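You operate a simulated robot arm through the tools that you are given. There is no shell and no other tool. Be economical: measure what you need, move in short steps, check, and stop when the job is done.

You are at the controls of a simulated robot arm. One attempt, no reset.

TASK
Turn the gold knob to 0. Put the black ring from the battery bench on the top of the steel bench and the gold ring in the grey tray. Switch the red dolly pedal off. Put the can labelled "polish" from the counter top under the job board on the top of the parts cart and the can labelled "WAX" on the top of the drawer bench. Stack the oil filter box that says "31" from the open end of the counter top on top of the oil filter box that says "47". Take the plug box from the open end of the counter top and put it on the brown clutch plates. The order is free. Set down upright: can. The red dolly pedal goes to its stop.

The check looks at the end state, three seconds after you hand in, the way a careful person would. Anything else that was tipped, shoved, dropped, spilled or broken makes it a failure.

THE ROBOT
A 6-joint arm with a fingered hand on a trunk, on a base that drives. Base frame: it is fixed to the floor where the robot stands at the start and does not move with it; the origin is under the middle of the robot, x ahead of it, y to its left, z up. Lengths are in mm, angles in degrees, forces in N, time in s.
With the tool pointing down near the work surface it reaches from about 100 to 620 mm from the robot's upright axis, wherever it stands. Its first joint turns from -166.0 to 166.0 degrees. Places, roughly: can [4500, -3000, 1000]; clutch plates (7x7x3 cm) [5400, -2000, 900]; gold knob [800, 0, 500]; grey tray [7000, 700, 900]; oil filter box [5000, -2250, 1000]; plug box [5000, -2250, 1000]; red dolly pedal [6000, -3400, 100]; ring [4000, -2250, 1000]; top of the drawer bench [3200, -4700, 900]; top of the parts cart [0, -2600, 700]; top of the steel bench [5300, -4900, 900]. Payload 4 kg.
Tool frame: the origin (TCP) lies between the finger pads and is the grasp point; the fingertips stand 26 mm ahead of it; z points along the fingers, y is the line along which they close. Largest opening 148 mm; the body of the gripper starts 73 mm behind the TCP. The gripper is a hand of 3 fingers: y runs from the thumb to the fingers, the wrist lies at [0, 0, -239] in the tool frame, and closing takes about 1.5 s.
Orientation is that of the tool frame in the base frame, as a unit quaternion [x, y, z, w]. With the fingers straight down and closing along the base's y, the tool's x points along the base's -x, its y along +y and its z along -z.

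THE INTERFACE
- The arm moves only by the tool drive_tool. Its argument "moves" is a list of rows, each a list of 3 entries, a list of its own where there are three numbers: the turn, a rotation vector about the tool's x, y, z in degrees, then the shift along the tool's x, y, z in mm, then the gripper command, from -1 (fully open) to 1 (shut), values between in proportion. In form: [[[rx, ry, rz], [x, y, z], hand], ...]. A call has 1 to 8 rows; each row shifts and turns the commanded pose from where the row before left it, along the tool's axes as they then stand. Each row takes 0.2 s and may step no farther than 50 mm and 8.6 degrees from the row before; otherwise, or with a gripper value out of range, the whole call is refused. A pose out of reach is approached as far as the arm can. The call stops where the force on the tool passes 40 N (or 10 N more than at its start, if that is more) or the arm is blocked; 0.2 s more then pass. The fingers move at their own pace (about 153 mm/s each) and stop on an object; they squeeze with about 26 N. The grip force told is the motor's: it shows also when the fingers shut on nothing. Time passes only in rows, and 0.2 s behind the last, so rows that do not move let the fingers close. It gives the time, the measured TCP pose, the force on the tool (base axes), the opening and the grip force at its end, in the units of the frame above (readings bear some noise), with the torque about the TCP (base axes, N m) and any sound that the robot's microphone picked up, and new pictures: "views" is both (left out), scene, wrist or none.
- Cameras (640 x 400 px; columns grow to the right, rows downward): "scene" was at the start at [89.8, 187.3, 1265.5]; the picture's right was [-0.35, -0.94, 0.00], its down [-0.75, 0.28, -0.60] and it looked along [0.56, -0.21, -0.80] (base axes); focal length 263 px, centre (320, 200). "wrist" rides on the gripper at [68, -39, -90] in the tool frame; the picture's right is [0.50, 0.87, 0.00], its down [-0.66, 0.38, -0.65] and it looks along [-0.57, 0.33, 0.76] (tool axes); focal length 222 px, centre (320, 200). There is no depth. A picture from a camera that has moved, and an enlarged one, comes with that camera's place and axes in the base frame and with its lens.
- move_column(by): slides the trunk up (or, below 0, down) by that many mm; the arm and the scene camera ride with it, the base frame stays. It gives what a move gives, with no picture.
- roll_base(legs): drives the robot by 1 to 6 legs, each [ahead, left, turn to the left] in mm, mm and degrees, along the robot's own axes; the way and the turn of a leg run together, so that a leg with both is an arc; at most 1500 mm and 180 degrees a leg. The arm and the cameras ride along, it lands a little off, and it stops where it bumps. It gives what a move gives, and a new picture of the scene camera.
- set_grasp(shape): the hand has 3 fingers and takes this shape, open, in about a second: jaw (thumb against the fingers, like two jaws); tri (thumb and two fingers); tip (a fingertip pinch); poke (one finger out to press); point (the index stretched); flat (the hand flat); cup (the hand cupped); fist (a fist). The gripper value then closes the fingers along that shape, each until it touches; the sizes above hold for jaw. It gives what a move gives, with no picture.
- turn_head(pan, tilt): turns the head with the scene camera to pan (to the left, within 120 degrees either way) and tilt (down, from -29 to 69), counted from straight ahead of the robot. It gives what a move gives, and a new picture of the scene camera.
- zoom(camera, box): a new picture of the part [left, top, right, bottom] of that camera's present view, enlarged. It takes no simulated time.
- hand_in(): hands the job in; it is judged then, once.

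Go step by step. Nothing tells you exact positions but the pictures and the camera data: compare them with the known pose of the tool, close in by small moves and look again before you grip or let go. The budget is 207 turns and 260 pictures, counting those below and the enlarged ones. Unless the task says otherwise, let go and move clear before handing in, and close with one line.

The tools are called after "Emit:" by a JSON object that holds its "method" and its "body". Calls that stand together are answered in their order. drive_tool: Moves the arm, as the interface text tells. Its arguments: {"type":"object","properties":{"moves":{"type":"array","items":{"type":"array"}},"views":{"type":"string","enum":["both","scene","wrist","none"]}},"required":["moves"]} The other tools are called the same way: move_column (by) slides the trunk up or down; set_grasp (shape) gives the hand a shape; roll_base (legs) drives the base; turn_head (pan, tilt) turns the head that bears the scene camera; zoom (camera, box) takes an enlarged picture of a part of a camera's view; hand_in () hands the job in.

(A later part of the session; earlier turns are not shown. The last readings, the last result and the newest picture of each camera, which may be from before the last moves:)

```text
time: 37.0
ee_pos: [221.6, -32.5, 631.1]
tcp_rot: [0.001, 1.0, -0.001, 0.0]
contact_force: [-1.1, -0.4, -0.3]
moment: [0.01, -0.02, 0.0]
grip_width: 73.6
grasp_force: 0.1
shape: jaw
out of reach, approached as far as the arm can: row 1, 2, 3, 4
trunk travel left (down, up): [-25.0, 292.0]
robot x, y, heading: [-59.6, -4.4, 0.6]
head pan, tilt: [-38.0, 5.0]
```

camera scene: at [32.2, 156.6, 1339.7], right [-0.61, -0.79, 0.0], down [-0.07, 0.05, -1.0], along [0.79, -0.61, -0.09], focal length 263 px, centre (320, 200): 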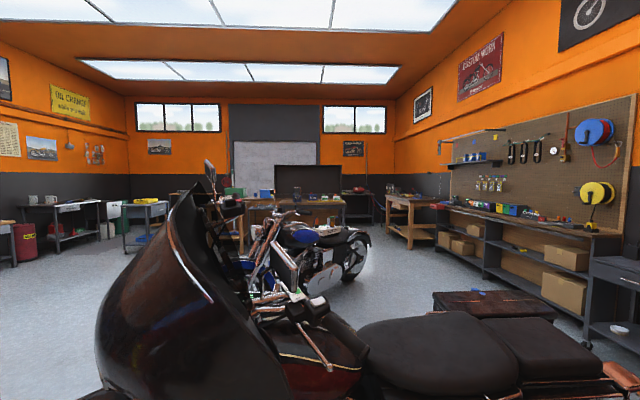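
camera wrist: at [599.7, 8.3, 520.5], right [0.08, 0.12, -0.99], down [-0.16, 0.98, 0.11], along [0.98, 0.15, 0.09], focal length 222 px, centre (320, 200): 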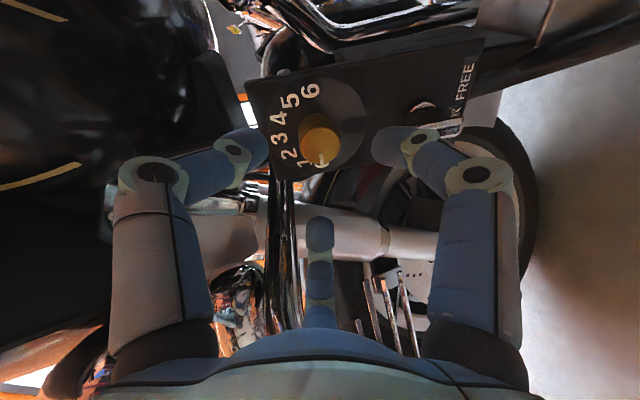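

The arm is folded. The way out is to my right, between the bike's rear case and the lift's red arm, so I'll look down there to measure the gap and my footprint.

Emit:
{"method": "turn_head", "body": {"pan": -105, "tilt": 35}}

Emit:
{"method": "turn_head", "body": {"pan": -60, "tilt": 69}}

```text
time: 38.3
ee_pos: [221.2, -29.9, 629.3]
tcp_rot: [0.0, 1.0, -0.001, 0.0]
contact_force: [0.5, -1.2, 0.3]
moment: [-0.02, -0.01, 0.0]
grip_width: 73.9
grasp_force: 0.1
shape: jaw
trunk travel left (down, up): [-25.0, 292.0]
robot x, y, heading: [-55.8, -0.2, 0.9]
head pan, tilt: [-105.0, 35.0]
camera scene: at [-62.7, 127.5, 1291.6], right [-0.97, 0.25, 0.0], down [0.14, 0.55, -0.82], along [-0.21, -0.79, -0.57], focal length 263 px, centre (320, 200)
```

scene: 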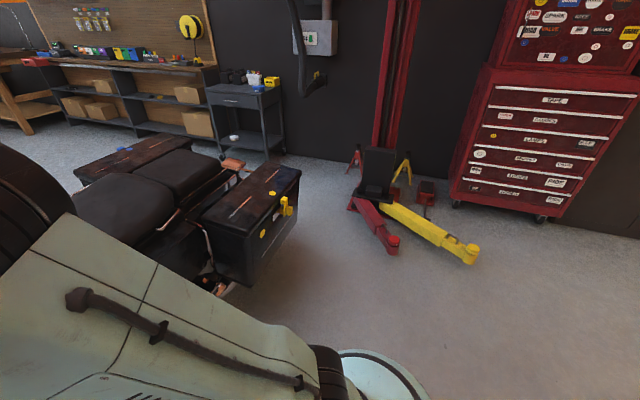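

```text
time: 39.5
ee_pos: [221.7, -31.5, 630.0]
tcp_rot: [0.002, 1.0, -0.001, 0.0]
contact_force: [0.4, -0.2, -0.3]
moment: [0.04, 0.03, -0.01]
grip_width: 73.7
grasp_force: 0.1
shape: jaw
trunk travel left (down, up): [-25.0, 292.0]
robot x, y, heading: [-58.6, -0.8, 0.3]
head pan, tilt: [-60.0, 68.8]
camera scene: at [-12.3, 164.5, 1247.9], right [-0.86, -0.5, 0.0], down [-0.47, 0.8, -0.36], along [0.18, -0.31, -0.93], focal length 263 px, centre (320, 200)
```

scene: 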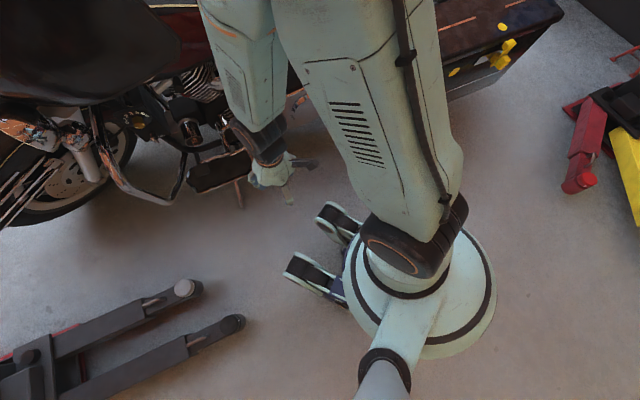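

My base is about 560 mm across, so the right-hand gap is too tight. I'll check the route behind me and around the left lift post.

Emit:
{"method": "turn_head", "body": {"pan": 95, "tilt": 25}}

Emit:
{"method": "turn_head", "body": {"pan": 50, "tilt": 35}}

```text
time: 41.9
ee_pos: [222.8, -31.1, 630.7]
tcp_rot: [0.001, 1.0, -0.001, 0.0]
contact_force: [0.1, -0.2, 1.1]
moment: [0.01, 0.01, 0.0]
grip_width: 74.1
grasp_force: 0.0
shape: jaw
trunk travel left (down, up): [-25.0, 292.0]
robot x, y, heading: [-57.3, -2.3, 0.4]
head pan, tilt: [95.0, 25.0]
camera scene: at [-49.1, 304.5, 1307.3], right [1.0, 0.09, 0.0], down [0.04, -0.42, -0.91], along [-0.08, 0.9, -0.42], focal length 263 px, centre (320, 200)
```

scene: 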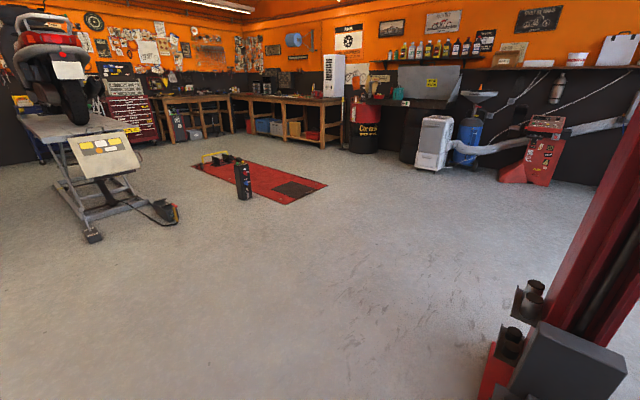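

```text
time: 43.0
ee_pos: [222.5, -30.1, 630.4]
tcp_rot: [0.002, 1.0, 0.0, 0.0]
contact_force: [-0.1, -0.6, -0.2]
moment: [0.0, -0.03, 0.01]
grip_width: 73.7
grasp_force: 0.0
shape: jaw
trunk travel left (down, up): [-25.0, 292.0]
robot x, y, heading: [-59.8, -2.6, 0.5]
head pan, tilt: [50.0, 35.0]
camera scene: at [15.6, 280.6, 1291.6], right [0.77, -0.64, 0.0], down [-0.37, -0.44, -0.82], along [0.52, 0.63, -0.57], focal length 263 px, centre (320, 200)
```

scene: 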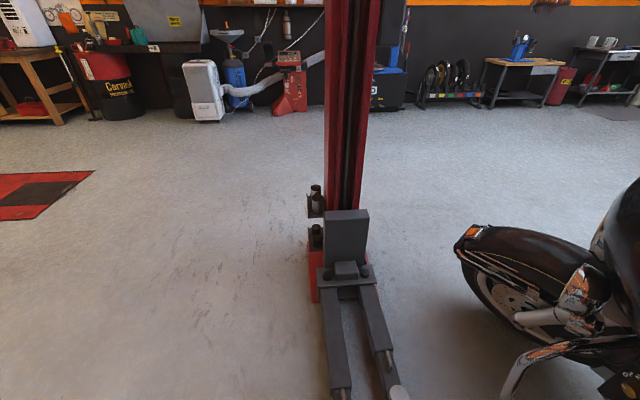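

The left side is wide open. I'll drive around behind the left post and then turn to face along the room.

Emit:
{"method": "roll_base", "body": {"legs": [[-150, 700, 0], [0, 850, 0], [1160, 400, 0], [0, 0, -38]]}}

Emit:
{"method": "turn_head", "body": {"pan": 20, "tilt": 15}}

Emit:
{"method": "turn_head", "body": {"pan": -10, "tilt": 12}}

```text
time: 64.8
ee_pos: [1207.2, 1730.6, 629.7]
tcp_rot: [0.335, 0.942, 0.0, 0.0]
contact_force: [-0.1, 0.0, 0.1]
moment: [0.01, 0.07, 0.01]
grip_width: 73.6
grasp_force: 0.1
shape: jaw
trunk travel left (down, up): [-25.0, 292.0]
robot x, y, heading: [1005.6, 1930.8, -38.6]
head pan, tilt: [50.0, 35.0]
camera scene: at [1240.5, 2102.8, 1291.5], right [0.2, -0.98, 0.0], down [-0.56, -0.11, -0.82], along [0.8, 0.16, -0.57], focal length 263 px, centre (320, 200)
```

scene: 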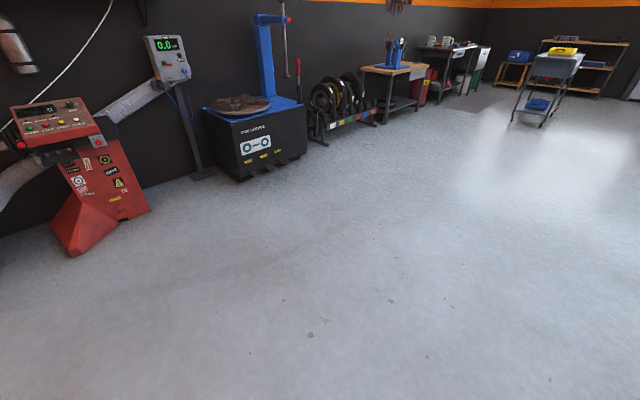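

```text
time: 65.7
ee_pos: [1205.3, 1729.7, 631.8]
tcp_rot: [0.335, 0.942, -0.001, -0.001]
contact_force: [-0.3, 0.9, -0.1]
moment: [-0.02, 0.0, 0.01]
grip_width: 73.9
grasp_force: 0.1
shape: jaw
trunk travel left (down, up): [-25.0, 292.0]
robot x, y, heading: [1009.6, 1933.9, -38.4]
head pan, tilt: [20.0, 15.0]
camera scene: at [1242.7, 2055.7, 1323.5], right [-0.32, -0.95, 0.0], down [-0.25, 0.08, -0.97], along [0.92, -0.31, -0.26], focal length 263 px, centre (320, 200)
```

scene: 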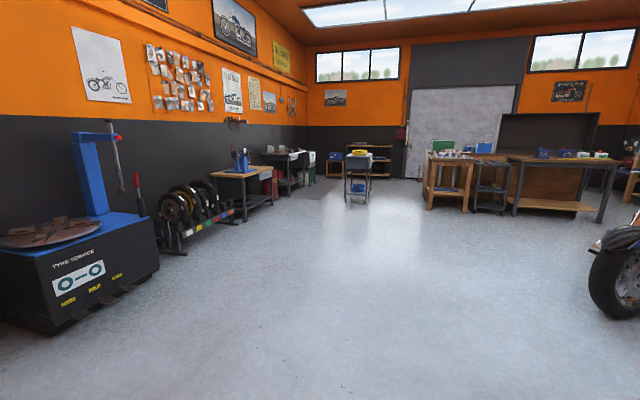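

```text
time: 66.7
ee_pos: [1206.2, 1729.5, 631.2]
tcp_rot: [0.335, 0.942, -0.001, 0.0]
contact_force: [0.4, 0.3, 0.6]
moment: [-0.02, 0.0, -0.01]
grip_width: 73.9
grasp_force: 0.0
shape: jaw
trunk travel left (down, up): [-25.0, 292.0]
robot x, y, heading: [1005.0, 1934.3, -38.8]
head pan, tilt: [-10.0, 12.0]
camera scene: at [1215.8, 2015.5, 1328.4], right [-0.75, -0.66, 0.0], down [-0.14, 0.16, -0.98], along [0.65, -0.73, -0.21], focal length 263 px, centre (320, 200)
```

scene: 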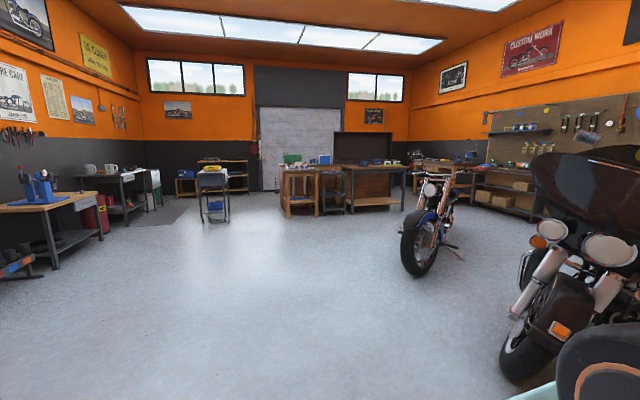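

I see the island with a wooden bench at left and a dark-backed counter to its right, and the floor is clear. I'll drive 2.9 m forward.

Emit:
{"method": "roll_base", "body": {"legs": [[1450, 0, 0], [1450, 0, 0]]}}

Emit:
{"method": "zoom", "body": {"camera": "scene", "box": [160, 110, 480, 310]}}

```text
time: 80.6
ee_pos: [3499.6, -30.3, 629.7]
tcp_rot: [0.323, 0.946, -0.002, 0.001]
contact_force: [0.2, 0.5, 0.2]
moment: [0.0, -0.01, 0.0]
grip_width: 73.9
grasp_force: 0.1
shape: jaw
trunk travel left (down, up): [-25.0, 292.0]
robot x, y, heading: [3292.3, 167.9, -37.3]
head pan, tilt: [-10.0, 12.0]
camera scene: at [3501.4, 256.6, 1328.4], right [-0.73, -0.68, 0.0], down [-0.14, 0.15, -0.98], along [0.66, -0.72, -0.21], focal length 263 px, centre (320, 200)
```

scene: 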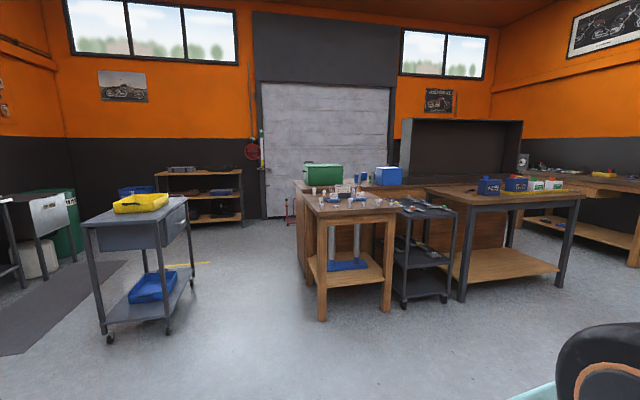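

```text
2.00 times, centred on (320, 210) of scene
camera zoom: at [3501.4, 256.6, 1328.4], right [-0.73, -0.68, 0.0], down [-0.14, 0.15, -0.98], along [0.66, -0.72, -0.21], focal length 527 px, centre (320, 180)
```

zoom: 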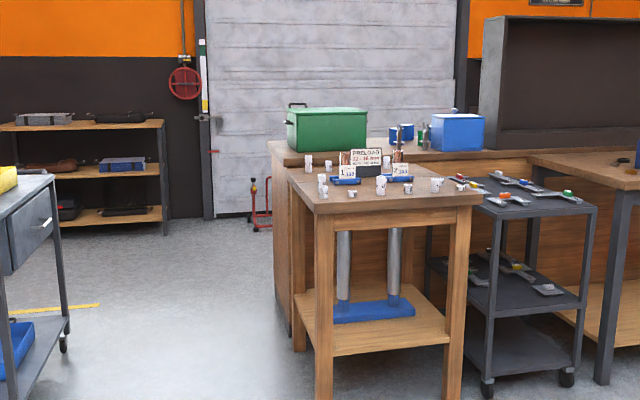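

I see a low wooden table, a grey cart and the battery bench in front of the main counter, whose open end is on the left. I'll raise the trunk for a better view and drive to that open end.

Emit:
{"method": "move_column", "body": {"by": 250}}

Emit:
{"method": "roll_base", "body": {"legs": [[1300, 370, 0], [700, 0, 0]]}}

Emit:
{"method": "turn_head", "body": {"pan": -60, "tilt": 25}}

```text
time: 83.2
ee_pos: [3498.5, -29.2, 880.3]
tcp_rot: [0.323, 0.946, -0.001, 0.0]
contact_force: [0.4, 0.5, -0.1]
moment: [-0.03, 0.02, -0.04]
grip_width: 73.6
grasp_force: 0.1
shape: jaw
trunk travel left (down, up): [-275.0, 42.0]
robot x, y, heading: [3291.5, 167.4, -37.3]
head pan, tilt: [-10.0, 12.0]
```

```text
time: 93.2
ee_pos: [5254.7, -934.5, 880.7]
tcp_rot: [0.336, 0.942, -0.001, 0.0]
contact_force: [-0.1, 0.2, 0.0]
moment: [0.01, 0.02, 0.0]
grip_width: 73.7
grasp_force: 0.1
shape: jaw
trunk travel left (down, up): [-275.0, 42.0]
robot x, y, heading: [5058.9, -730.8, -38.4]
head pan, tilt: [-10.0, 12.0]
camera scene: at [5226.1, -618.7, 1586.1], right [-0.75, -0.66, 0.0], down [-0.14, 0.16, -0.98], along [0.65, -0.74, -0.21], focal length 263 px, centre (320, 200)
```

scene: 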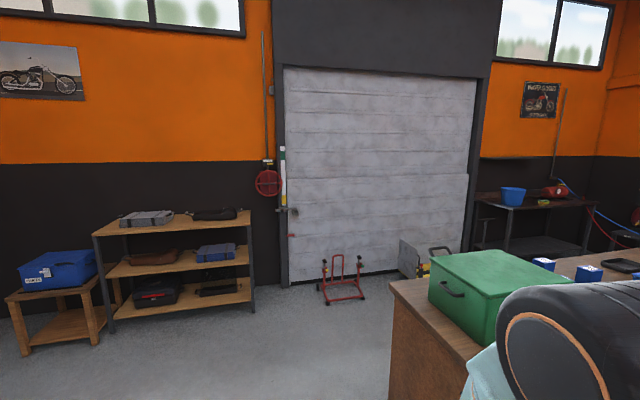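

```text
time: 94.3
ee_pos: [5253.6, -935.6, 879.6]
tcp_rot: [0.335, 0.942, -0.001, 0.0]
contact_force: [0.3, 0.4, 0.6]
moment: [-0.01, -0.03, -0.03]
grip_width: 73.9
grasp_force: 0.1
shape: jaw
trunk travel left (down, up): [-275.0, 42.0]
robot x, y, heading: [5056.1, -733.3, -38.8]
head pan, tilt: [-60.0, 25.0]
camera scene: at [5150.4, -639.4, 1565.0], right [-0.99, 0.15, 0.0], down [0.06, 0.42, -0.91], along [-0.14, -0.9, -0.42], focal length 263 px, centre (320, 200)
```

scene: 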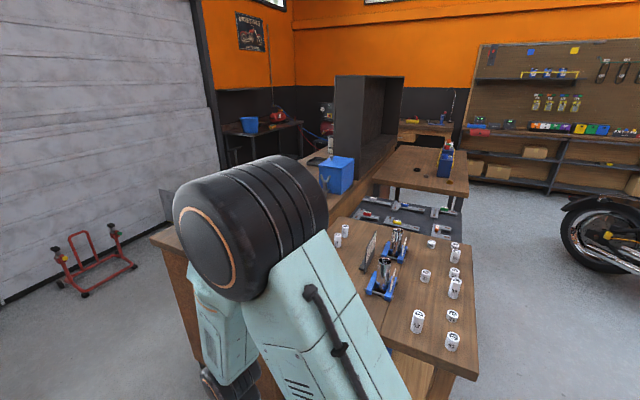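

I'm level with the open end of the counter. I'll move on ahead past its end and look back at the top.

Emit:
{"method": "roll_base", "body": {"legs": [[1000, 100, 0]]}}

Emit:
{"method": "turn_head", "body": {"pan": -80, "tilt": 30}}

```text
time: 99.6
ee_pos: [6117.9, -1475.5, 880.8]
tcp_rot: [0.322, 0.947, -0.002, -0.001]
contact_force: [0.1, -0.3, -0.1]
moment: [-0.04, 0.02, -0.03]
grip_width: 73.7
grasp_force: 0.2
shape: jaw
trunk travel left (down, up): [-275.0, 42.0]
robot x, y, heading: [5910.8, -1276.9, -37.2]
head pan, tilt: [-60.0, 25.0]
camera scene: at [6006.2, -1183.6, 1565.0], right [-0.99, 0.12, 0.0], down [0.05, 0.42, -0.91], along [-0.11, -0.9, -0.42], focal length 263 px, centre (320, 200)
```

scene: 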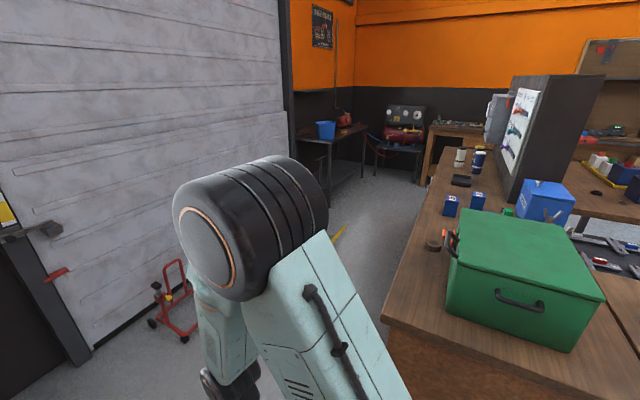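

```text
time: 100.4
ee_pos: [6118.2, -1474.8, 881.1]
tcp_rot: [0.322, 0.947, -0.001, -0.001]
contact_force: [-0.4, -0.6, 0.3]
moment: [0.0, 0.0, 0.01]
grip_width: 73.9
grasp_force: 0.0
shape: jaw
trunk travel left (down, up): [-275.0, 42.0]
robot x, y, heading: [5913.8, -1277.0, -37.1]
head pan, tilt: [-80.0, 30.0]
camera scene: at [5976.2, -1172.6, 1557.0], right [-0.89, 0.45, 0.0], down [0.23, 0.45, -0.87], along [-0.39, -0.77, -0.5], focal length 263 px, centre (320, 200)
```

scene: 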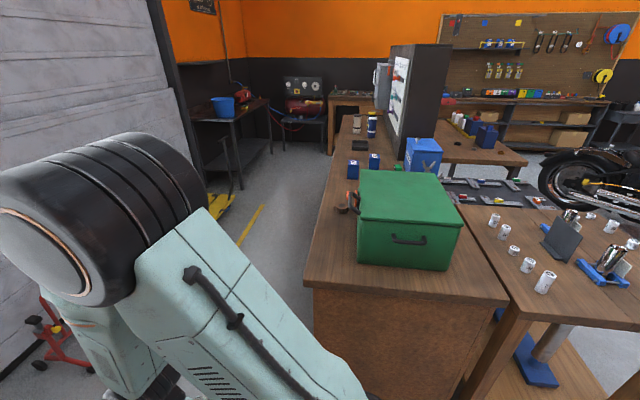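

From here the counter top shows two blue boxes, something brown near the green case, and cans under the job board, all reachable from the back aisle. Zooming in.

Emit:
{"method": "zoom", "body": {"camera": "scene", "box": [300, 60, 460, 220]}}

Emit:
{"method": "zoom", "body": {"camera": "scene", "box": [320, 100, 400, 150]}}

```text
2.50 times, centred on (380, 140) of scene
camera zoom: at [5976.2, -1172.6, 1557.0], right [-0.89, 0.45, 0.0], down [0.23, 0.45, -0.87], along [-0.39, -0.77, -0.5], focal length 658 px, centre (170, 350)
```

zoom: 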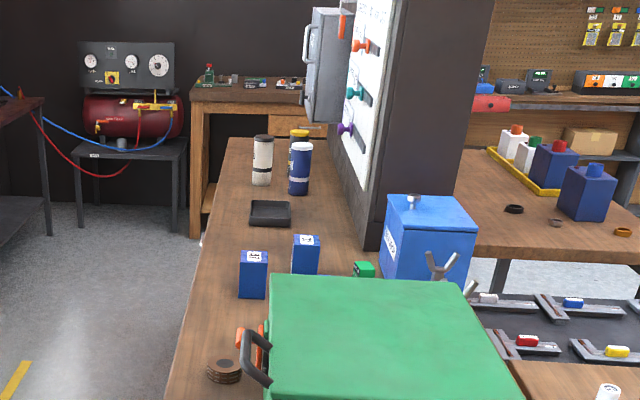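

```text
8.00 times, centred on (360, 125) of scene
camera zoom: at [5976.2, -1172.6, 1557.0], right [-0.89, 0.45, 0.0], down [0.23, 0.45, -0.87], along [-0.39, -0.77, -0.5], focal length 2107 px, centre (0, 800)
```

zoom: 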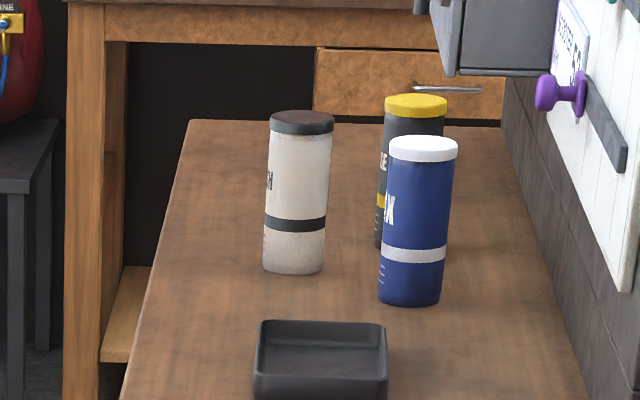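

The layout is clear now: blue filter boxes at about (5219,-2266) and (5039,-2315), clutch plates (5451,-2006), a green plug box (4903,-2268), and cans under the board. I'll go into the back aisle and face the counter.

Emit:
{"method": "roll_base", "body": {"legs": [[620, 0, 0], [0, 0, -90], [0, 0, -90], [0, 1150, 0]]}}

Emit:
{"method": "turn_head", "body": {"pan": 0, "tilt": 40}}

```text
time: 121.8
ee_pos: [5479.4, -2397.7, 881.3]
tcp_rot: [0.945, -0.326, 0.0, -0.002]
contact_force: [0.0, 0.7, -0.7]
moment: [0.03, 0.03, 0.0]
grip_width: 74.0
grasp_force: 0.0
shape: jaw
trunk travel left (down, up): [-275.0, 42.0]
robot x, y, heading: [5682.2, -2594.2, 142.3]
head pan, tilt: [-80.0, 30.0]
camera scene: at [5618.4, -2696.1, 1557.0], right [0.89, -0.46, 0.0], down [-0.23, -0.44, -0.87], along [0.4, 0.77, -0.5], focal length 263 px, centre (320, 200)
```

scene: 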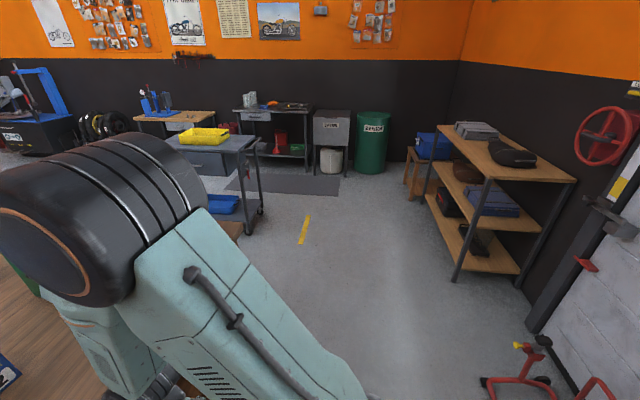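

```text
time: 123.3
ee_pos: [5479.2, -2397.4, 880.0]
tcp_rot: [0.945, -0.326, 0.0, -0.001]
contact_force: [-0.1, 0.0, -0.4]
moment: [-0.01, 0.05, 0.04]
grip_width: 73.6
grasp_force: 0.1
shape: jaw
trunk travel left (down, up): [-275.0, 42.0]
robot x, y, heading: [5681.6, -2595.4, 142.5]
head pan, tilt: [0.0, 40.0]
camera scene: at [5509.3, -2724.3, 1541.7], right [0.61, 0.79, 0.0], down [0.51, -0.39, -0.77], along [-0.61, 0.47, -0.64], focal length 263 px, centre (320, 200)
```

scene: 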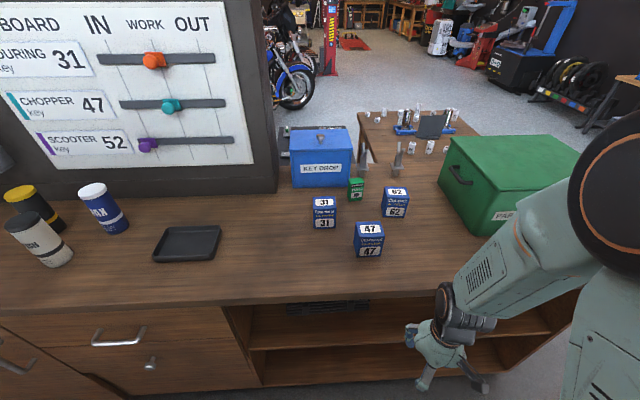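

Now I see boxes marked 31, 47 and 62 and the green plug box at close range. I'll zoom to measure.

Emit:
{"method": "zoom", "body": {"camera": "scene", "box": [280, 160, 440, 260]}}

Emit:
{"method": "turn_head", "body": {"pan": -25, "tilt": 45}}

```text
4.00 times, centred on (360, 210) of scene
camera zoom: at [5509.3, -2724.3, 1541.7], right [0.61, 0.79, 0.0], down [0.51, -0.39, -0.77], along [-0.61, 0.47, -0.64], focal length 1054 px, centre (160, 160)
```

zoom: 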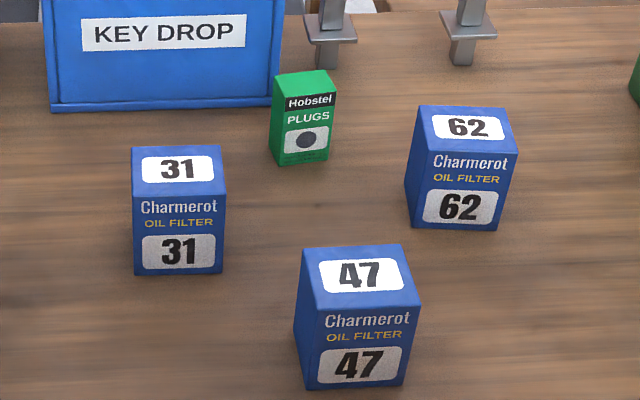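

```text
time: 124.2
ee_pos: [5480.3, -2398.0, 880.2]
tcp_rot: [0.945, -0.326, 0.0, -0.002]
contact_force: [-0.6, -0.3, 0.1]
moment: [-0.01, 0.01, -0.05]
grip_width: 73.8
grasp_force: 0.0
shape: jaw
trunk travel left (down, up): [-275.0, 42.0]
robot x, y, heading: [5681.4, -2596.8, 142.2]
head pan, tilt: [-25.0, 45.0]
camera scene: at [5539.1, -2704.0, 1534.4], right [0.89, 0.46, 0.0], down [0.33, -0.63, -0.71], along [-0.33, 0.63, -0.71], focal length 263 px, centre (320, 200)
```

scene: 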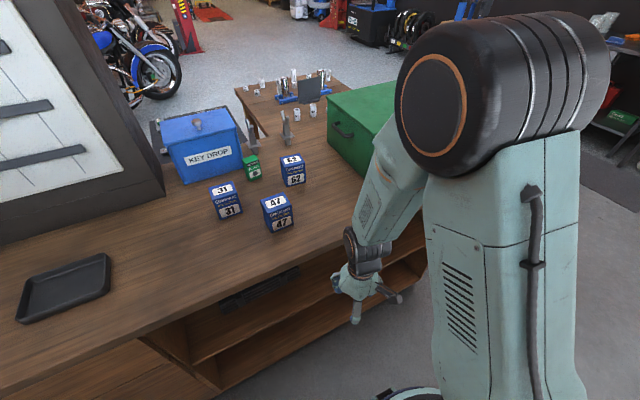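

Counter height is about 900. I'll raise the hand above the counter, then creep the base closer.

Emit:
{"method": "move_column", "body": {"by": 41}}

Emit:
{"method": "drive_tool", "body": {"moves": [[[0, 0, 0], [0, 0, -45], 0], [[0, 0, 0], [0, 0, -45], 0], [[0, 0, 0], [0, 0, -45], 0], [[0, 0, 0], [0, 0, -45], 0], [[0, 0, 0], [-30, 0, 0], -0.4], [[0, 0, 0], [-40, 0, 0], -0.4]], "views": "wrist"}}

```text
time: 125.0
ee_pos: [5480.0, -2398.8, 922.1]
tcp_rot: [0.945, -0.326, 0.0, -0.001]
contact_force: [0.5, -1.0, -0.1]
moment: [0.03, 0.03, -0.02]
grip_width: 73.7
grasp_force: 0.1
shape: jaw
trunk travel left (down, up): [-316.0, 1.0]
robot x, y, heading: [5680.4, -2596.8, 141.9]
head pan, tilt: [-25.0, 45.0]
```

```text
time: 126.4
ee_pos: [5422.0, -2354.2, 1101.2]
tcp_rot: [0.945, -0.326, 0.001, 0.0]
contact_force: [-0.2, 0.8, 0.4]
moment: [0.0, -0.01, -0.02]
grip_width: 103.3
grasp_force: 0.1
shape: jaw
trunk travel left (down, up): [-316.0, 1.0]
robot x, y, heading: [5683.9, -2595.7, 142.3]
head pan, tilt: [-25.0, 45.0]
camera wrist: at [5499.0, -2365.8, 1192.7], right [-0.14, -0.99, 0.0], down [-0.75, 0.11, 0.65], along [-0.65, 0.09, -0.76], focal length 222 px, centre (320, 200)
```

wrist: 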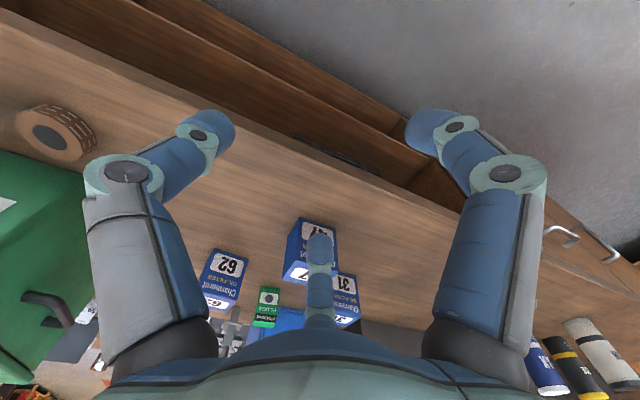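

Emit:
{"method": "roll_base", "body": {"legs": [[100, 110, 0]]}}

Emit:
{"method": "turn_head", "body": {"pan": 0, "tilt": 60}}

```text
time: 128.0
ee_pos: [5276.1, -2381.8, 1101.5]
tcp_rot: [0.946, -0.324, 0.0, -0.001]
contact_force: [0.5, -1.0, -0.1]
moment: [0.01, -0.02, 0.02]
grip_width: 103.3
grasp_force: 0.0
shape: jaw
trunk travel left (down, up): [-316.0, 1.0]
robot x, y, heading: [5537.4, -2624.2, 142.7]
head pan, tilt: [-25.0, 45.0]
camera scene: at [5396.7, -2732.5, 1576.4], right [0.89, 0.46, 0.0], down [0.33, -0.63, -0.71], along [-0.33, 0.63, -0.71], focal length 263 px, centre (320, 200)
```

scene: 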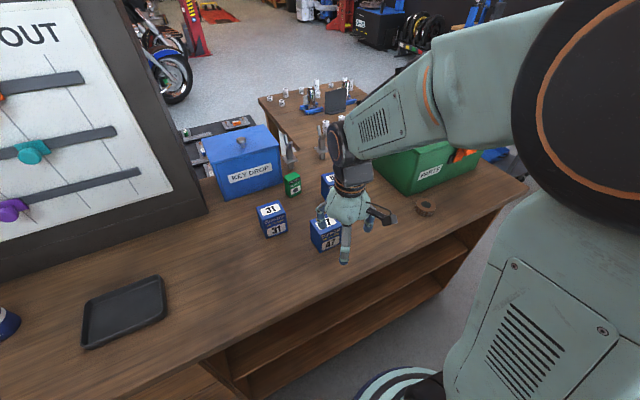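

```text
time: 128.9
ee_pos: [5276.9, -2381.3, 1101.8]
tcp_rot: [0.946, -0.324, 0.001, -0.001]
contact_force: [-0.1, 0.3, -0.8]
moment: [0.02, 0.03, -0.01]
grip_width: 103.1
grasp_force: 0.2
shape: jaw
trunk travel left (down, up): [-316.0, 1.0]
robot x, y, heading: [5535.1, -2617.9, 142.5]
head pan, tilt: [0.0, 60.0]
camera scene: at [5381.9, -2763.9, 1557.1], right [0.61, 0.79, 0.0], down [0.69, -0.53, -0.5], along [-0.4, 0.3, -0.87], focal length 263 px, centre (320, 200)
```

scene: 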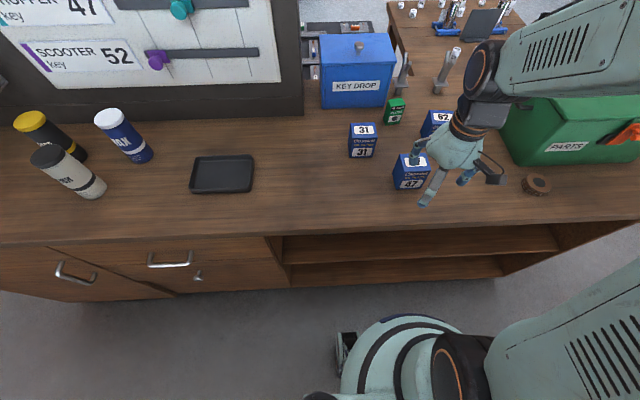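

Emit:
{"method": "zoom", "body": {"camera": "scene", "box": [330, 90, 490, 190]}}

Emit:
{"method": "drive_tool", "body": {"moves": [[[0, 0, 0], [0, 0, 0], -0.4]], "views": "wrist"}}

```text
4.00 times, centred on (410, 140) of scene
camera zoom: at [5381.9, -2763.9, 1557.1], right [0.61, 0.79, 0.0], down [0.69, -0.53, -0.5], along [-0.4, 0.3, -0.87], focal length 1054 px, centre (-40, 440)
```

zoom: 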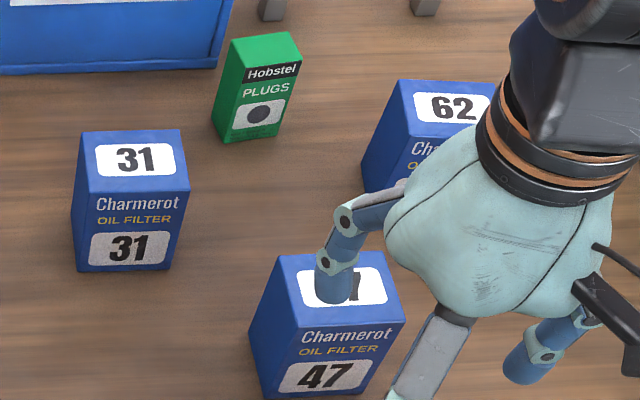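

```text
time: 129.3
ee_pos: [5276.3, -2382.0, 1101.7]
tcp_rot: [0.946, -0.324, 0.0, -0.001]
contact_force: [0.8, 0.0, -0.6]
moment: [0.02, -0.02, 0.03]
grip_width: 103.2
grasp_force: 0.0
shape: jaw
trunk travel left (down, up): [-316.0, 1.0]
robot x, y, heading: [5538.0, -2621.6, 142.7]
head pan, tilt: [0.0, 60.0]
camera wrist: at [5353.5, -2392.6, 1192.7], right [-0.14, -0.99, 0.0], down [-0.75, 0.1, 0.65], along [-0.65, 0.09, -0.76], focal length 222 px, centre (320, 200)
```

wrist: 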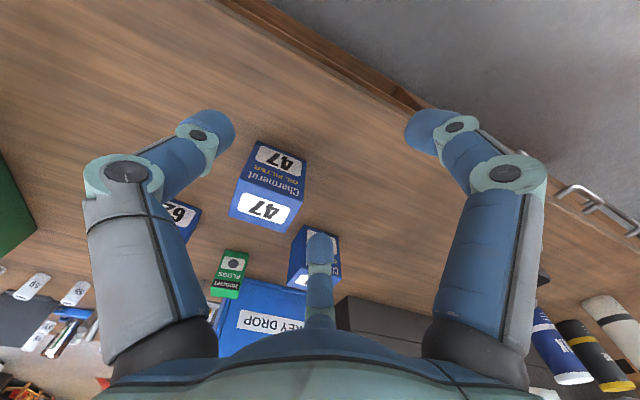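

Box 47's top is at about (5183,-2303,1002), and box 31 is at (5019,-2335). The closing direction matches the boxes' width. I'll move above 31.

Emit:
{"method": "drive_tool", "body": {"moves": [[[0, 0, 0], [-38.7, 20, 0], -0.5], [[0, 0, 0], [-38.7, 20, 0], -0.5], [[0, 0, 0], [-38.7, 20, 0], -0.5], [[0, 0, 0], [-38.7, 20, 0], -0.5], [[0, 0, 0], [-38.7, 20, 0], -0.5], [[0, 0, 0], [-38.7, 20, 0], -0.5]]}}

```text
time: 130.7
ee_pos: [5020.4, -2331.7, 1102.4]
tcp_rot: [0.946, -0.324, 0.002, 0.0]
contact_force: [0.4, -0.6, 0.0]
moment: [-0.06, 0.0, -0.01]
grip_width: 110.6
grasp_force: 0.0
shape: jaw
trunk travel left (down, up): [-316.0, 1.0]
robot x, y, heading: [5536.1, -2620.1, 142.7]
head pan, tilt: [0.0, 60.0]
camera scene: at [5380.2, -2763.5, 1557.0], right [0.61, 0.79, 0.0], down [0.69, -0.53, -0.5], along [-0.4, 0.3, -0.87], focal length 263 px, centre (320, 200)
camera wrist: at [5096.8, -2343.7, 1193.5], right [-0.14, -0.99, 0.0], down [-0.75, 0.1, 0.65], along [-0.65, 0.09, -0.76], focal length 222 px, centre (320, 200)
```

scene: 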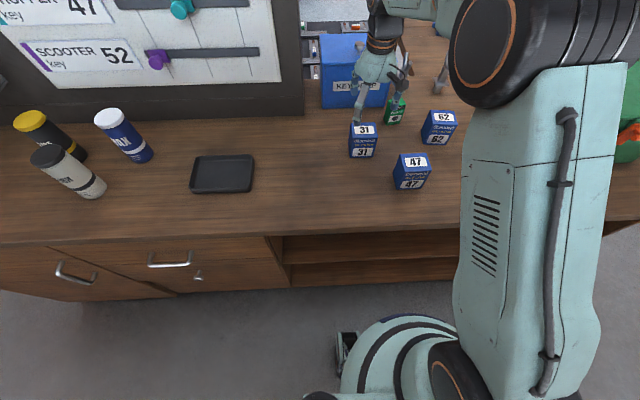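
wrist: 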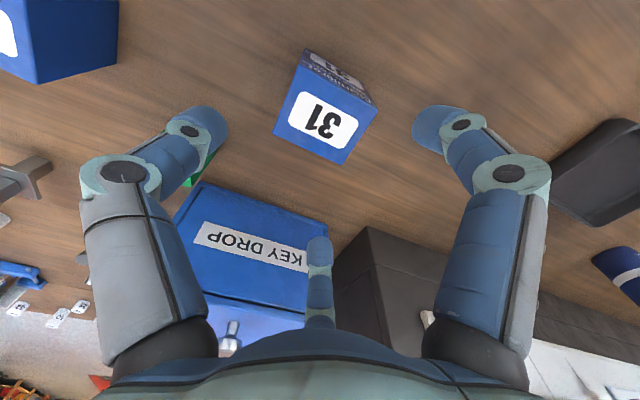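

The hand is centred and aligned over box 31. I'll descend and grip.

Emit:
{"method": "drive_tool", "body": {"moves": [[[0, 0, 0], [2, 2, 45], -0.5], [[0, 0, 0], [0, 0, 45], -0.5], [[0, 0, 0], [0, 0, 42], -0.5], [[0, 0, 0], [0, 0, 0], 0], [[0, 0, 0], [0, 0, 0], 0.2], [[0, 0, 0], [0, 0, 0], 0.4], [[0, 0, 0], [0, 0, 0], 0.4]]}}

```text
time: 132.3
ee_pos: [5020.2, -2334.3, 970.2]
tcp_rot: [0.946, -0.325, 0.0, -0.001]
contact_force: [0.5, -0.7, -0.1]
moment: [-0.03, 0.0, -0.03]
grip_width: 64.4
grasp_force: 25.9
shape: jaw
trunk travel left (down, up): [-316.0, 1.0]
robot x, y, heading: [5537.6, -2623.6, 142.6]
head pan, tilt: [0.0, 60.0]
camera scene: at [5381.6, -2763.8, 1557.1], right [0.61, 0.79, 0.0], down [0.69, -0.53, -0.5], along [-0.4, 0.3, -0.87], focal length 263 px, centre (320, 200)
camera wrist: at [5097.5, -2345.4, 1061.1], right [-0.14, -0.99, 0.0], down [-0.75, 0.1, 0.65], along [-0.65, 0.09, -0.76], focal length 222 px, centre (320, 200)
```

scene: 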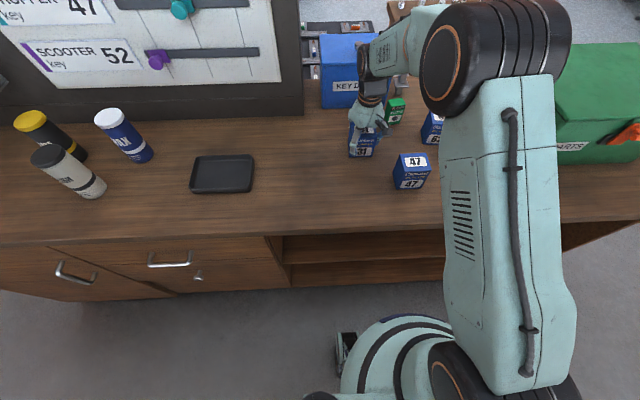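
wrist: 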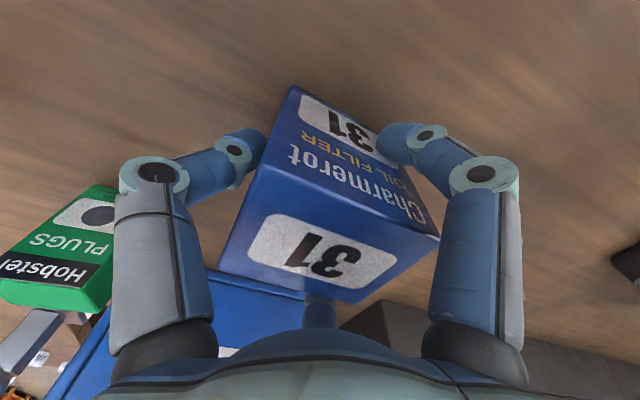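

Gripped. I'll lift and carry it over box 47.

Emit:
{"method": "drive_tool", "body": {"moves": [[[0, 0, 0], [0, 0, -30], 0.4], [[0, 0, 0], [0, 0, -40], 0.4], [[0, 0, 0], [0, 0, -40], 0.4], [[0, 0, 0], [0, 0, -35], 0.4], [[0, 0, 0], [27.5, -31.1, 0], 0.4], [[0, 0, 0], [27.5, -31.1, 0], 0.4], [[0, 0, 0], [27.5, -31.1, 0], 0.4], [[0, 0, 0], [27.5, -31.1, 0], 0.4]]}}

Emit:
{"method": "zoom", "body": {"camera": "scene", "box": [340, 90, 480, 210]}}

```text
time: 134.1
ee_pos: [5182.2, -2305.3, 1115.3]
tcp_rot: [0.946, -0.324, 0.001, -0.001]
contact_force: [0.5, 0.4, -2.5]
moment: [0.0, 0.02, -0.01]
grip_width: 64.0
grasp_force: 25.9
shape: jaw
trunk travel left (down, up): [-316.0, 1.0]
robot x, y, heading: [5538.7, -2622.0, 142.8]
head pan, tilt: [0.0, 60.0]
camera scene: at [5383.0, -2763.8, 1557.2], right [0.61, 0.79, 0.0], down [0.69, -0.53, -0.5], along [-0.4, 0.3, -0.87], focal length 263 px, centre (320, 200)
camera wrist: at [5260.0, -2316.8, 1207.5], right [-0.14, -0.99, 0.0], down [-0.75, 0.1, 0.65], along [-0.65, 0.09, -0.76], focal length 222 px, centre (320, 200)
```

scene: 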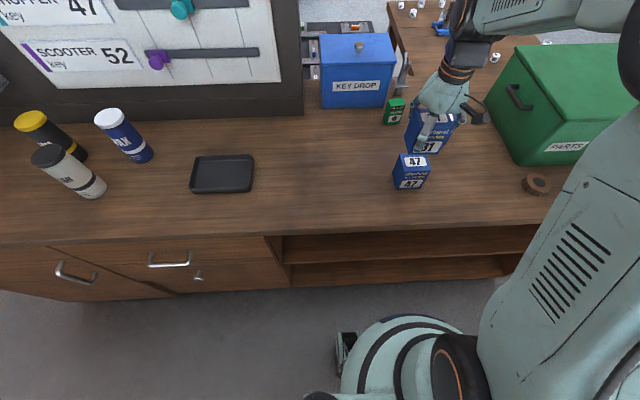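
wrist: 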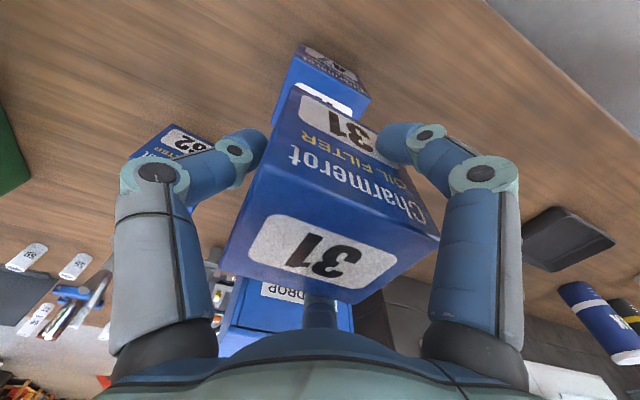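

```text
3.33 times, centred on (410, 150) of scene
camera zoom: at [5383.0, -2763.8, 1557.2], right [0.61, 0.79, 0.0], down [0.69, -0.53, -0.5], along [-0.4, 0.3, -0.87], focal length 878 px, centre (20, 367)
```

zoom: 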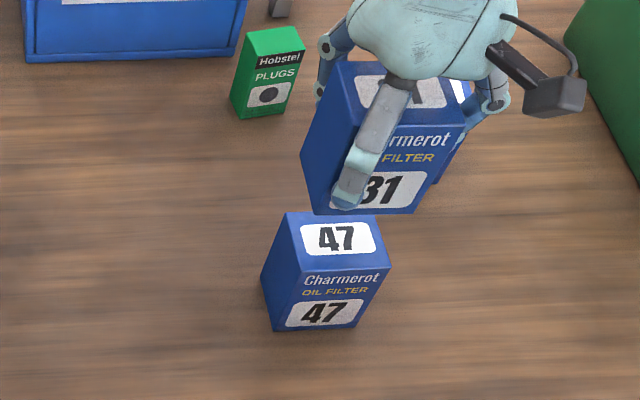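

Emit:
{"method": "zoom", "body": {"camera": "wrist", "box": [220, 30, 460, 180]}}

```text
2.67 times, centred on (340, 105) of wrist
camera zoom: at [5260.0, -2316.8, 1207.5], right [-0.14, -0.99, 0.0], down [-0.75, 0.1, 0.65], along [-0.65, 0.09, -0.76], focal length 592 px, centre (267, 453)
```

zoom: 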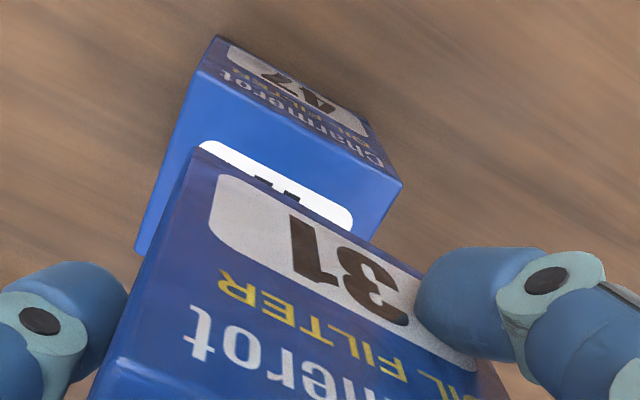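

Box 31 should shift about 10 mm toward me. I'll do that and lower to near contact.

Emit:
{"method": "drive_tool", "body": {"moves": [[[0, 0, 0], [10, -2, 0], 0.4], [[0, 0, 0], [0, 0, 25], 0.4], [[0, 0, 0], [0, 0, 15], 0.4]], "views": "wrist"}}

Emit:
{"method": "zoom", "body": {"camera": "scene", "box": [360, 90, 480, 210]}}

Emit:
{"method": "zoom", "body": {"camera": "wrist", "box": [220, 30, 460, 180]}}

```text
time: 134.9
ee_pos: [5191.5, -2310.2, 1075.0]
tcp_rot: [0.946, -0.324, 0.0, -0.001]
contact_force: [-1.1, 0.2, -2.9]
moment: [0.01, 0.0, -0.01]
grip_width: 63.9
grasp_force: 26.6
shape: jaw
trunk travel left (down, up): [-316.0, 1.0]
robot x, y, heading: [5536.6, -2621.0, 142.5]
head pan, tilt: [0.0, 60.0]
camera wrist: at [5269.0, -2321.8, 1166.9], right [-0.14, -0.99, 0.0], down [-0.75, 0.1, 0.65], along [-0.65, 0.09, -0.76], focal length 222 px, centre (320, 200)
```

wrist: 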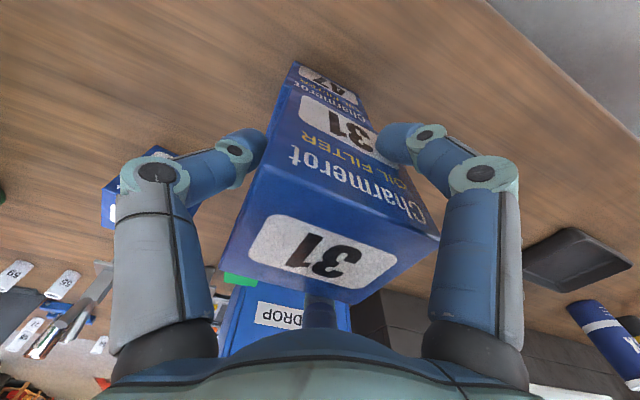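

```text
3.33 times, centred on (420, 150) of scene
camera zoom: at [5381.8, -2763.9, 1557.1], right [0.61, 0.79, 0.0], down [0.69, -0.53, -0.5], along [-0.4, 0.3, -0.87], focal length 878 px, centre (-13, 367)
```

zoom: 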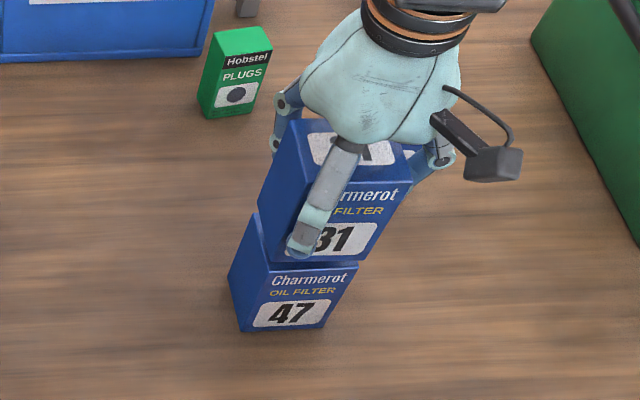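

```text
2.67 times, centred on (340, 105) of wrist
camera zoom: at [5269.0, -2321.8, 1166.9], right [-0.14, -0.99, 0.0], down [-0.75, 0.1, 0.65], along [-0.65, 0.09, -0.76], focal length 592 px, centre (267, 453)
```

zoom: 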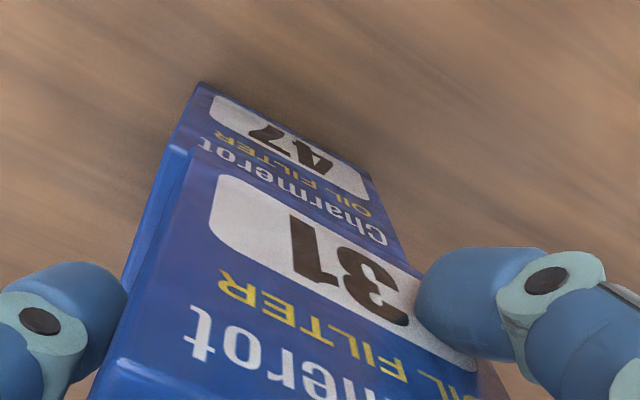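

Alignment looks good. I'll lower the last ~12 mm gently.

Emit:
{"method": "drive_tool", "body": {"moves": [[[0, 0, 0], [0, 0, 5], 0.4], [[0, 0, 0], [0, 0, 4], 0.4], [[0, 0, 0], [0, 0, 0], 0.4]], "views": "none"}}

Emit:
{"method": "zoom", "body": {"camera": "scene", "box": [360, 110, 460, 210]}}

```text
time: 135.7
ee_pos: [5191.9, -2310.3, 1065.6]
tcp_rot: [0.946, -0.324, 0.001, -0.001]
contact_force: [0.1, -0.6, -3.3]
moment: [0.01, -0.02, 0.0]
grip_width: 63.7
grasp_force: 26.3
shape: jaw
trunk travel left (down, up): [-316.0, 1.0]
robot x, y, heading: [5536.3, -2624.4, 142.6]
head pan, tilt: [0.0, 60.0]
```

```text
4.00 times, centred on (410, 160) of scene
camera zoom: at [5381.6, -2763.8, 1557.1], right [0.61, 0.79, 0.0], down [0.69, -0.53, -0.5], along [-0.4, 0.3, -0.87], focal length 1054 px, centre (-40, 360)
```

zoom: 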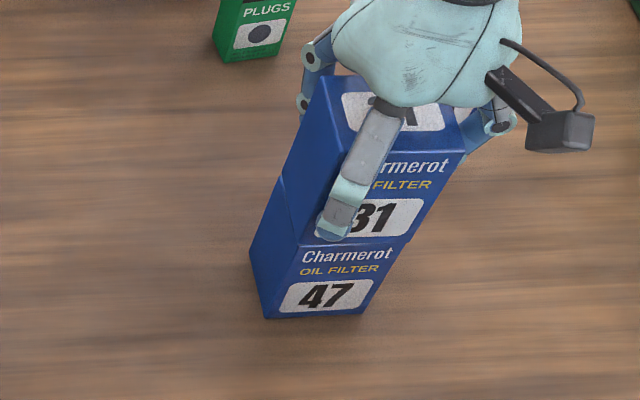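

Emit:
{"method": "drive_tool", "body": {"moves": [[[0, 0, 0], [0, 0, 3], 0.4], [[0, 0, 0], [0, 0, 0], 0.4]], "views": "none"}}

Emit:
{"method": "drive_tool", "body": {"moves": [[[0, 0, 0], [0, 0, 3], 0.4], [[0, 0, 0], [0, 0, 0], 0.4]], "views": "none"}}

```text
time: 136.3
ee_pos: [5192.3, -2309.9, 1062.3]
tcp_rot: [0.946, -0.324, 0.001, -0.001]
contact_force: [0.2, 0.1, -2.0]
moment: [0.03, 0.04, 0.0]
grip_width: 63.9
grasp_force: 25.9
shape: jaw
trunk travel left (down, up): [-316.0, 1.0]
robot x, y, heading: [5536.2, -2625.2, 142.6]
head pan, tilt: [0.0, 60.0]
```

```text
time: 136.9
ee_pos: [5191.6, -2309.9, 1060.3]
tcp_rot: [0.946, -0.324, 0.001, 0.0]
contact_force: [0.3, 0.3, -2.3]
moment: [0.02, 0.04, 0.01]
grip_width: 63.6
grasp_force: 26.2
shape: jaw
trunk travel left (down, up): [-316.0, 1.0]
robot x, y, heading: [5539.8, -2623.8, 142.5]
head pan, tilt: [0.0, 60.0]
```

Emit:
{"method": "drive_tool", "body": {"moves": [[[0, 0, 0], [0, 0, 3], 0.4], [[0, 0, 0], [0, 0, 0], 0.4]], "views": "none"}}

Emit:
{"method": "drive_tool", "body": {"moves": [[[0, 0, 0], [0, 0, 3], 0.4], [[0, 0, 0], [0, 0, 0], 0.4]], "views": "none"}}

Emit:
{"method": "zoom", "body": {"camera": "scene", "box": [360, 110, 460, 210]}}

```text
time: 137.5
ee_pos: [5192.3, -2310.0, 1055.9]
tcp_rot: [0.946, -0.324, 0.0, -0.001]
contact_force: [-0.1, 0.2, -0.1]
moment: [0.01, -0.02, -0.01]
grip_width: 63.7
grasp_force: 26.4
shape: jaw
trunk travel left (down, up): [-316.0, 1.0]
robot x, y, heading: [5540.5, -2619.8, 142.6]
head pan, tilt: [0.0, 60.0]
```

```text
time: 138.1
ee_pos: [5191.5, -2310.1, 1055.3]
tcp_rot: [0.946, -0.324, -0.002, -0.002]
contact_force: [-0.5, 1.1, 22.5]
moment: [0.01, -0.07, 0.0]
grip_width: 63.8
grasp_force: 26.3
shape: jaw
trunk travel left (down, up): [-316.0, 1.0]
robot x, y, heading: [5538.1, -2620.5, 142.6]
head pan, tilt: [0.0, 60.0]
```

```text
4.00 times, centred on (410, 160) of scene
camera zoom: at [5383.0, -2765.0, 1557.3], right [0.61, 0.79, 0.0], down [0.69, -0.53, -0.5], along [-0.4, 0.3, -0.87], focal length 1054 px, centre (-40, 360)
```

zoom: 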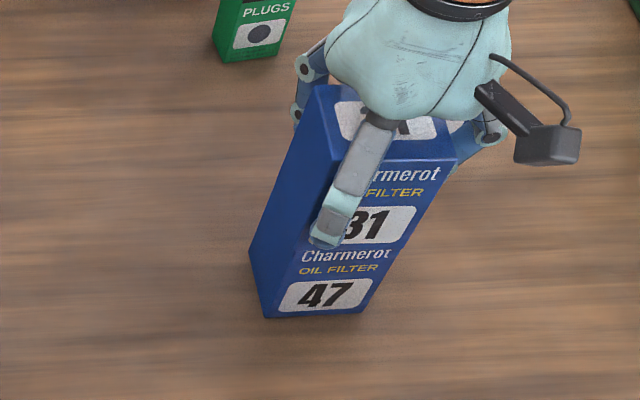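

Contact made and the stack is aligned. I'll ease up, open and lift away.

Emit:
{"method": "drive_tool", "body": {"moves": [[[0, 0, 0], [0, 0, -2], 0.4], [[0, 0, 0], [0, 0, 0], 0.2], [[0, 0, 0], [0, 0, 0], 0], [[0, 0, 0], [0, 0, 0], -0.4], [[0, 0, 0], [0, 0, -30], -0.4], [[0, 0, 0], [0, 0, -45], -0.4], [[0, 0, 0], [0, 0, -45], -0.4]]}}

```text
time: 139.7
ee_pos: [5190.2, -2310.2, 1179.6]
tcp_rot: [0.946, -0.324, 0.001, -0.001]
contact_force: [-0.2, 0.6, -1.2]
moment: [0.01, -0.01, 0.01]
grip_width: 103.2
grasp_force: 0.1
shape: jaw
trunk travel left (down, up): [-316.0, 1.0]
robot x, y, heading: [5537.7, -2620.3, 142.6]
head pan, tilt: [0.0, 60.0]
camera scene: at [5382.1, -2764.2, 1557.1], right [0.61, 0.79, 0.0], down [0.69, -0.53, -0.5], along [-0.4, 0.3, -0.87], focal length 263 px, centre (320, 200)
camera wrist: at [5268.4, -2321.9, 1270.8], right [-0.14, -0.99, 0.0], down [-0.75, 0.1, 0.65], along [-0.65, 0.09, -0.76], focal length 222 px, centre (320, 200)
```

scene: 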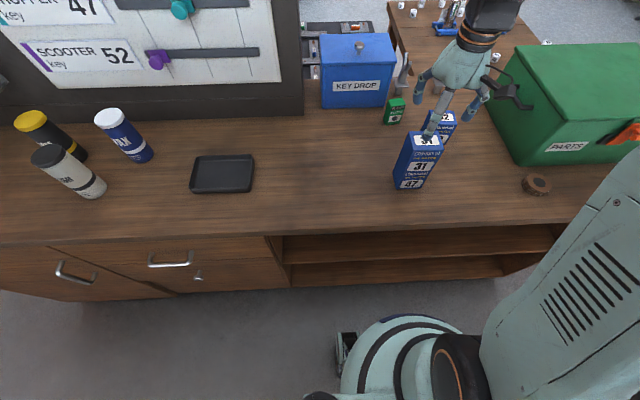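
wrist: 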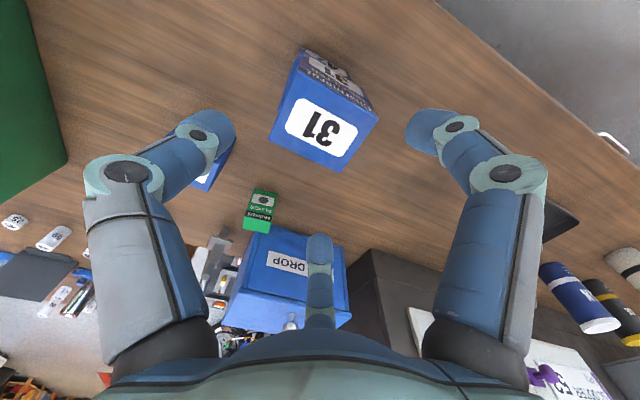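

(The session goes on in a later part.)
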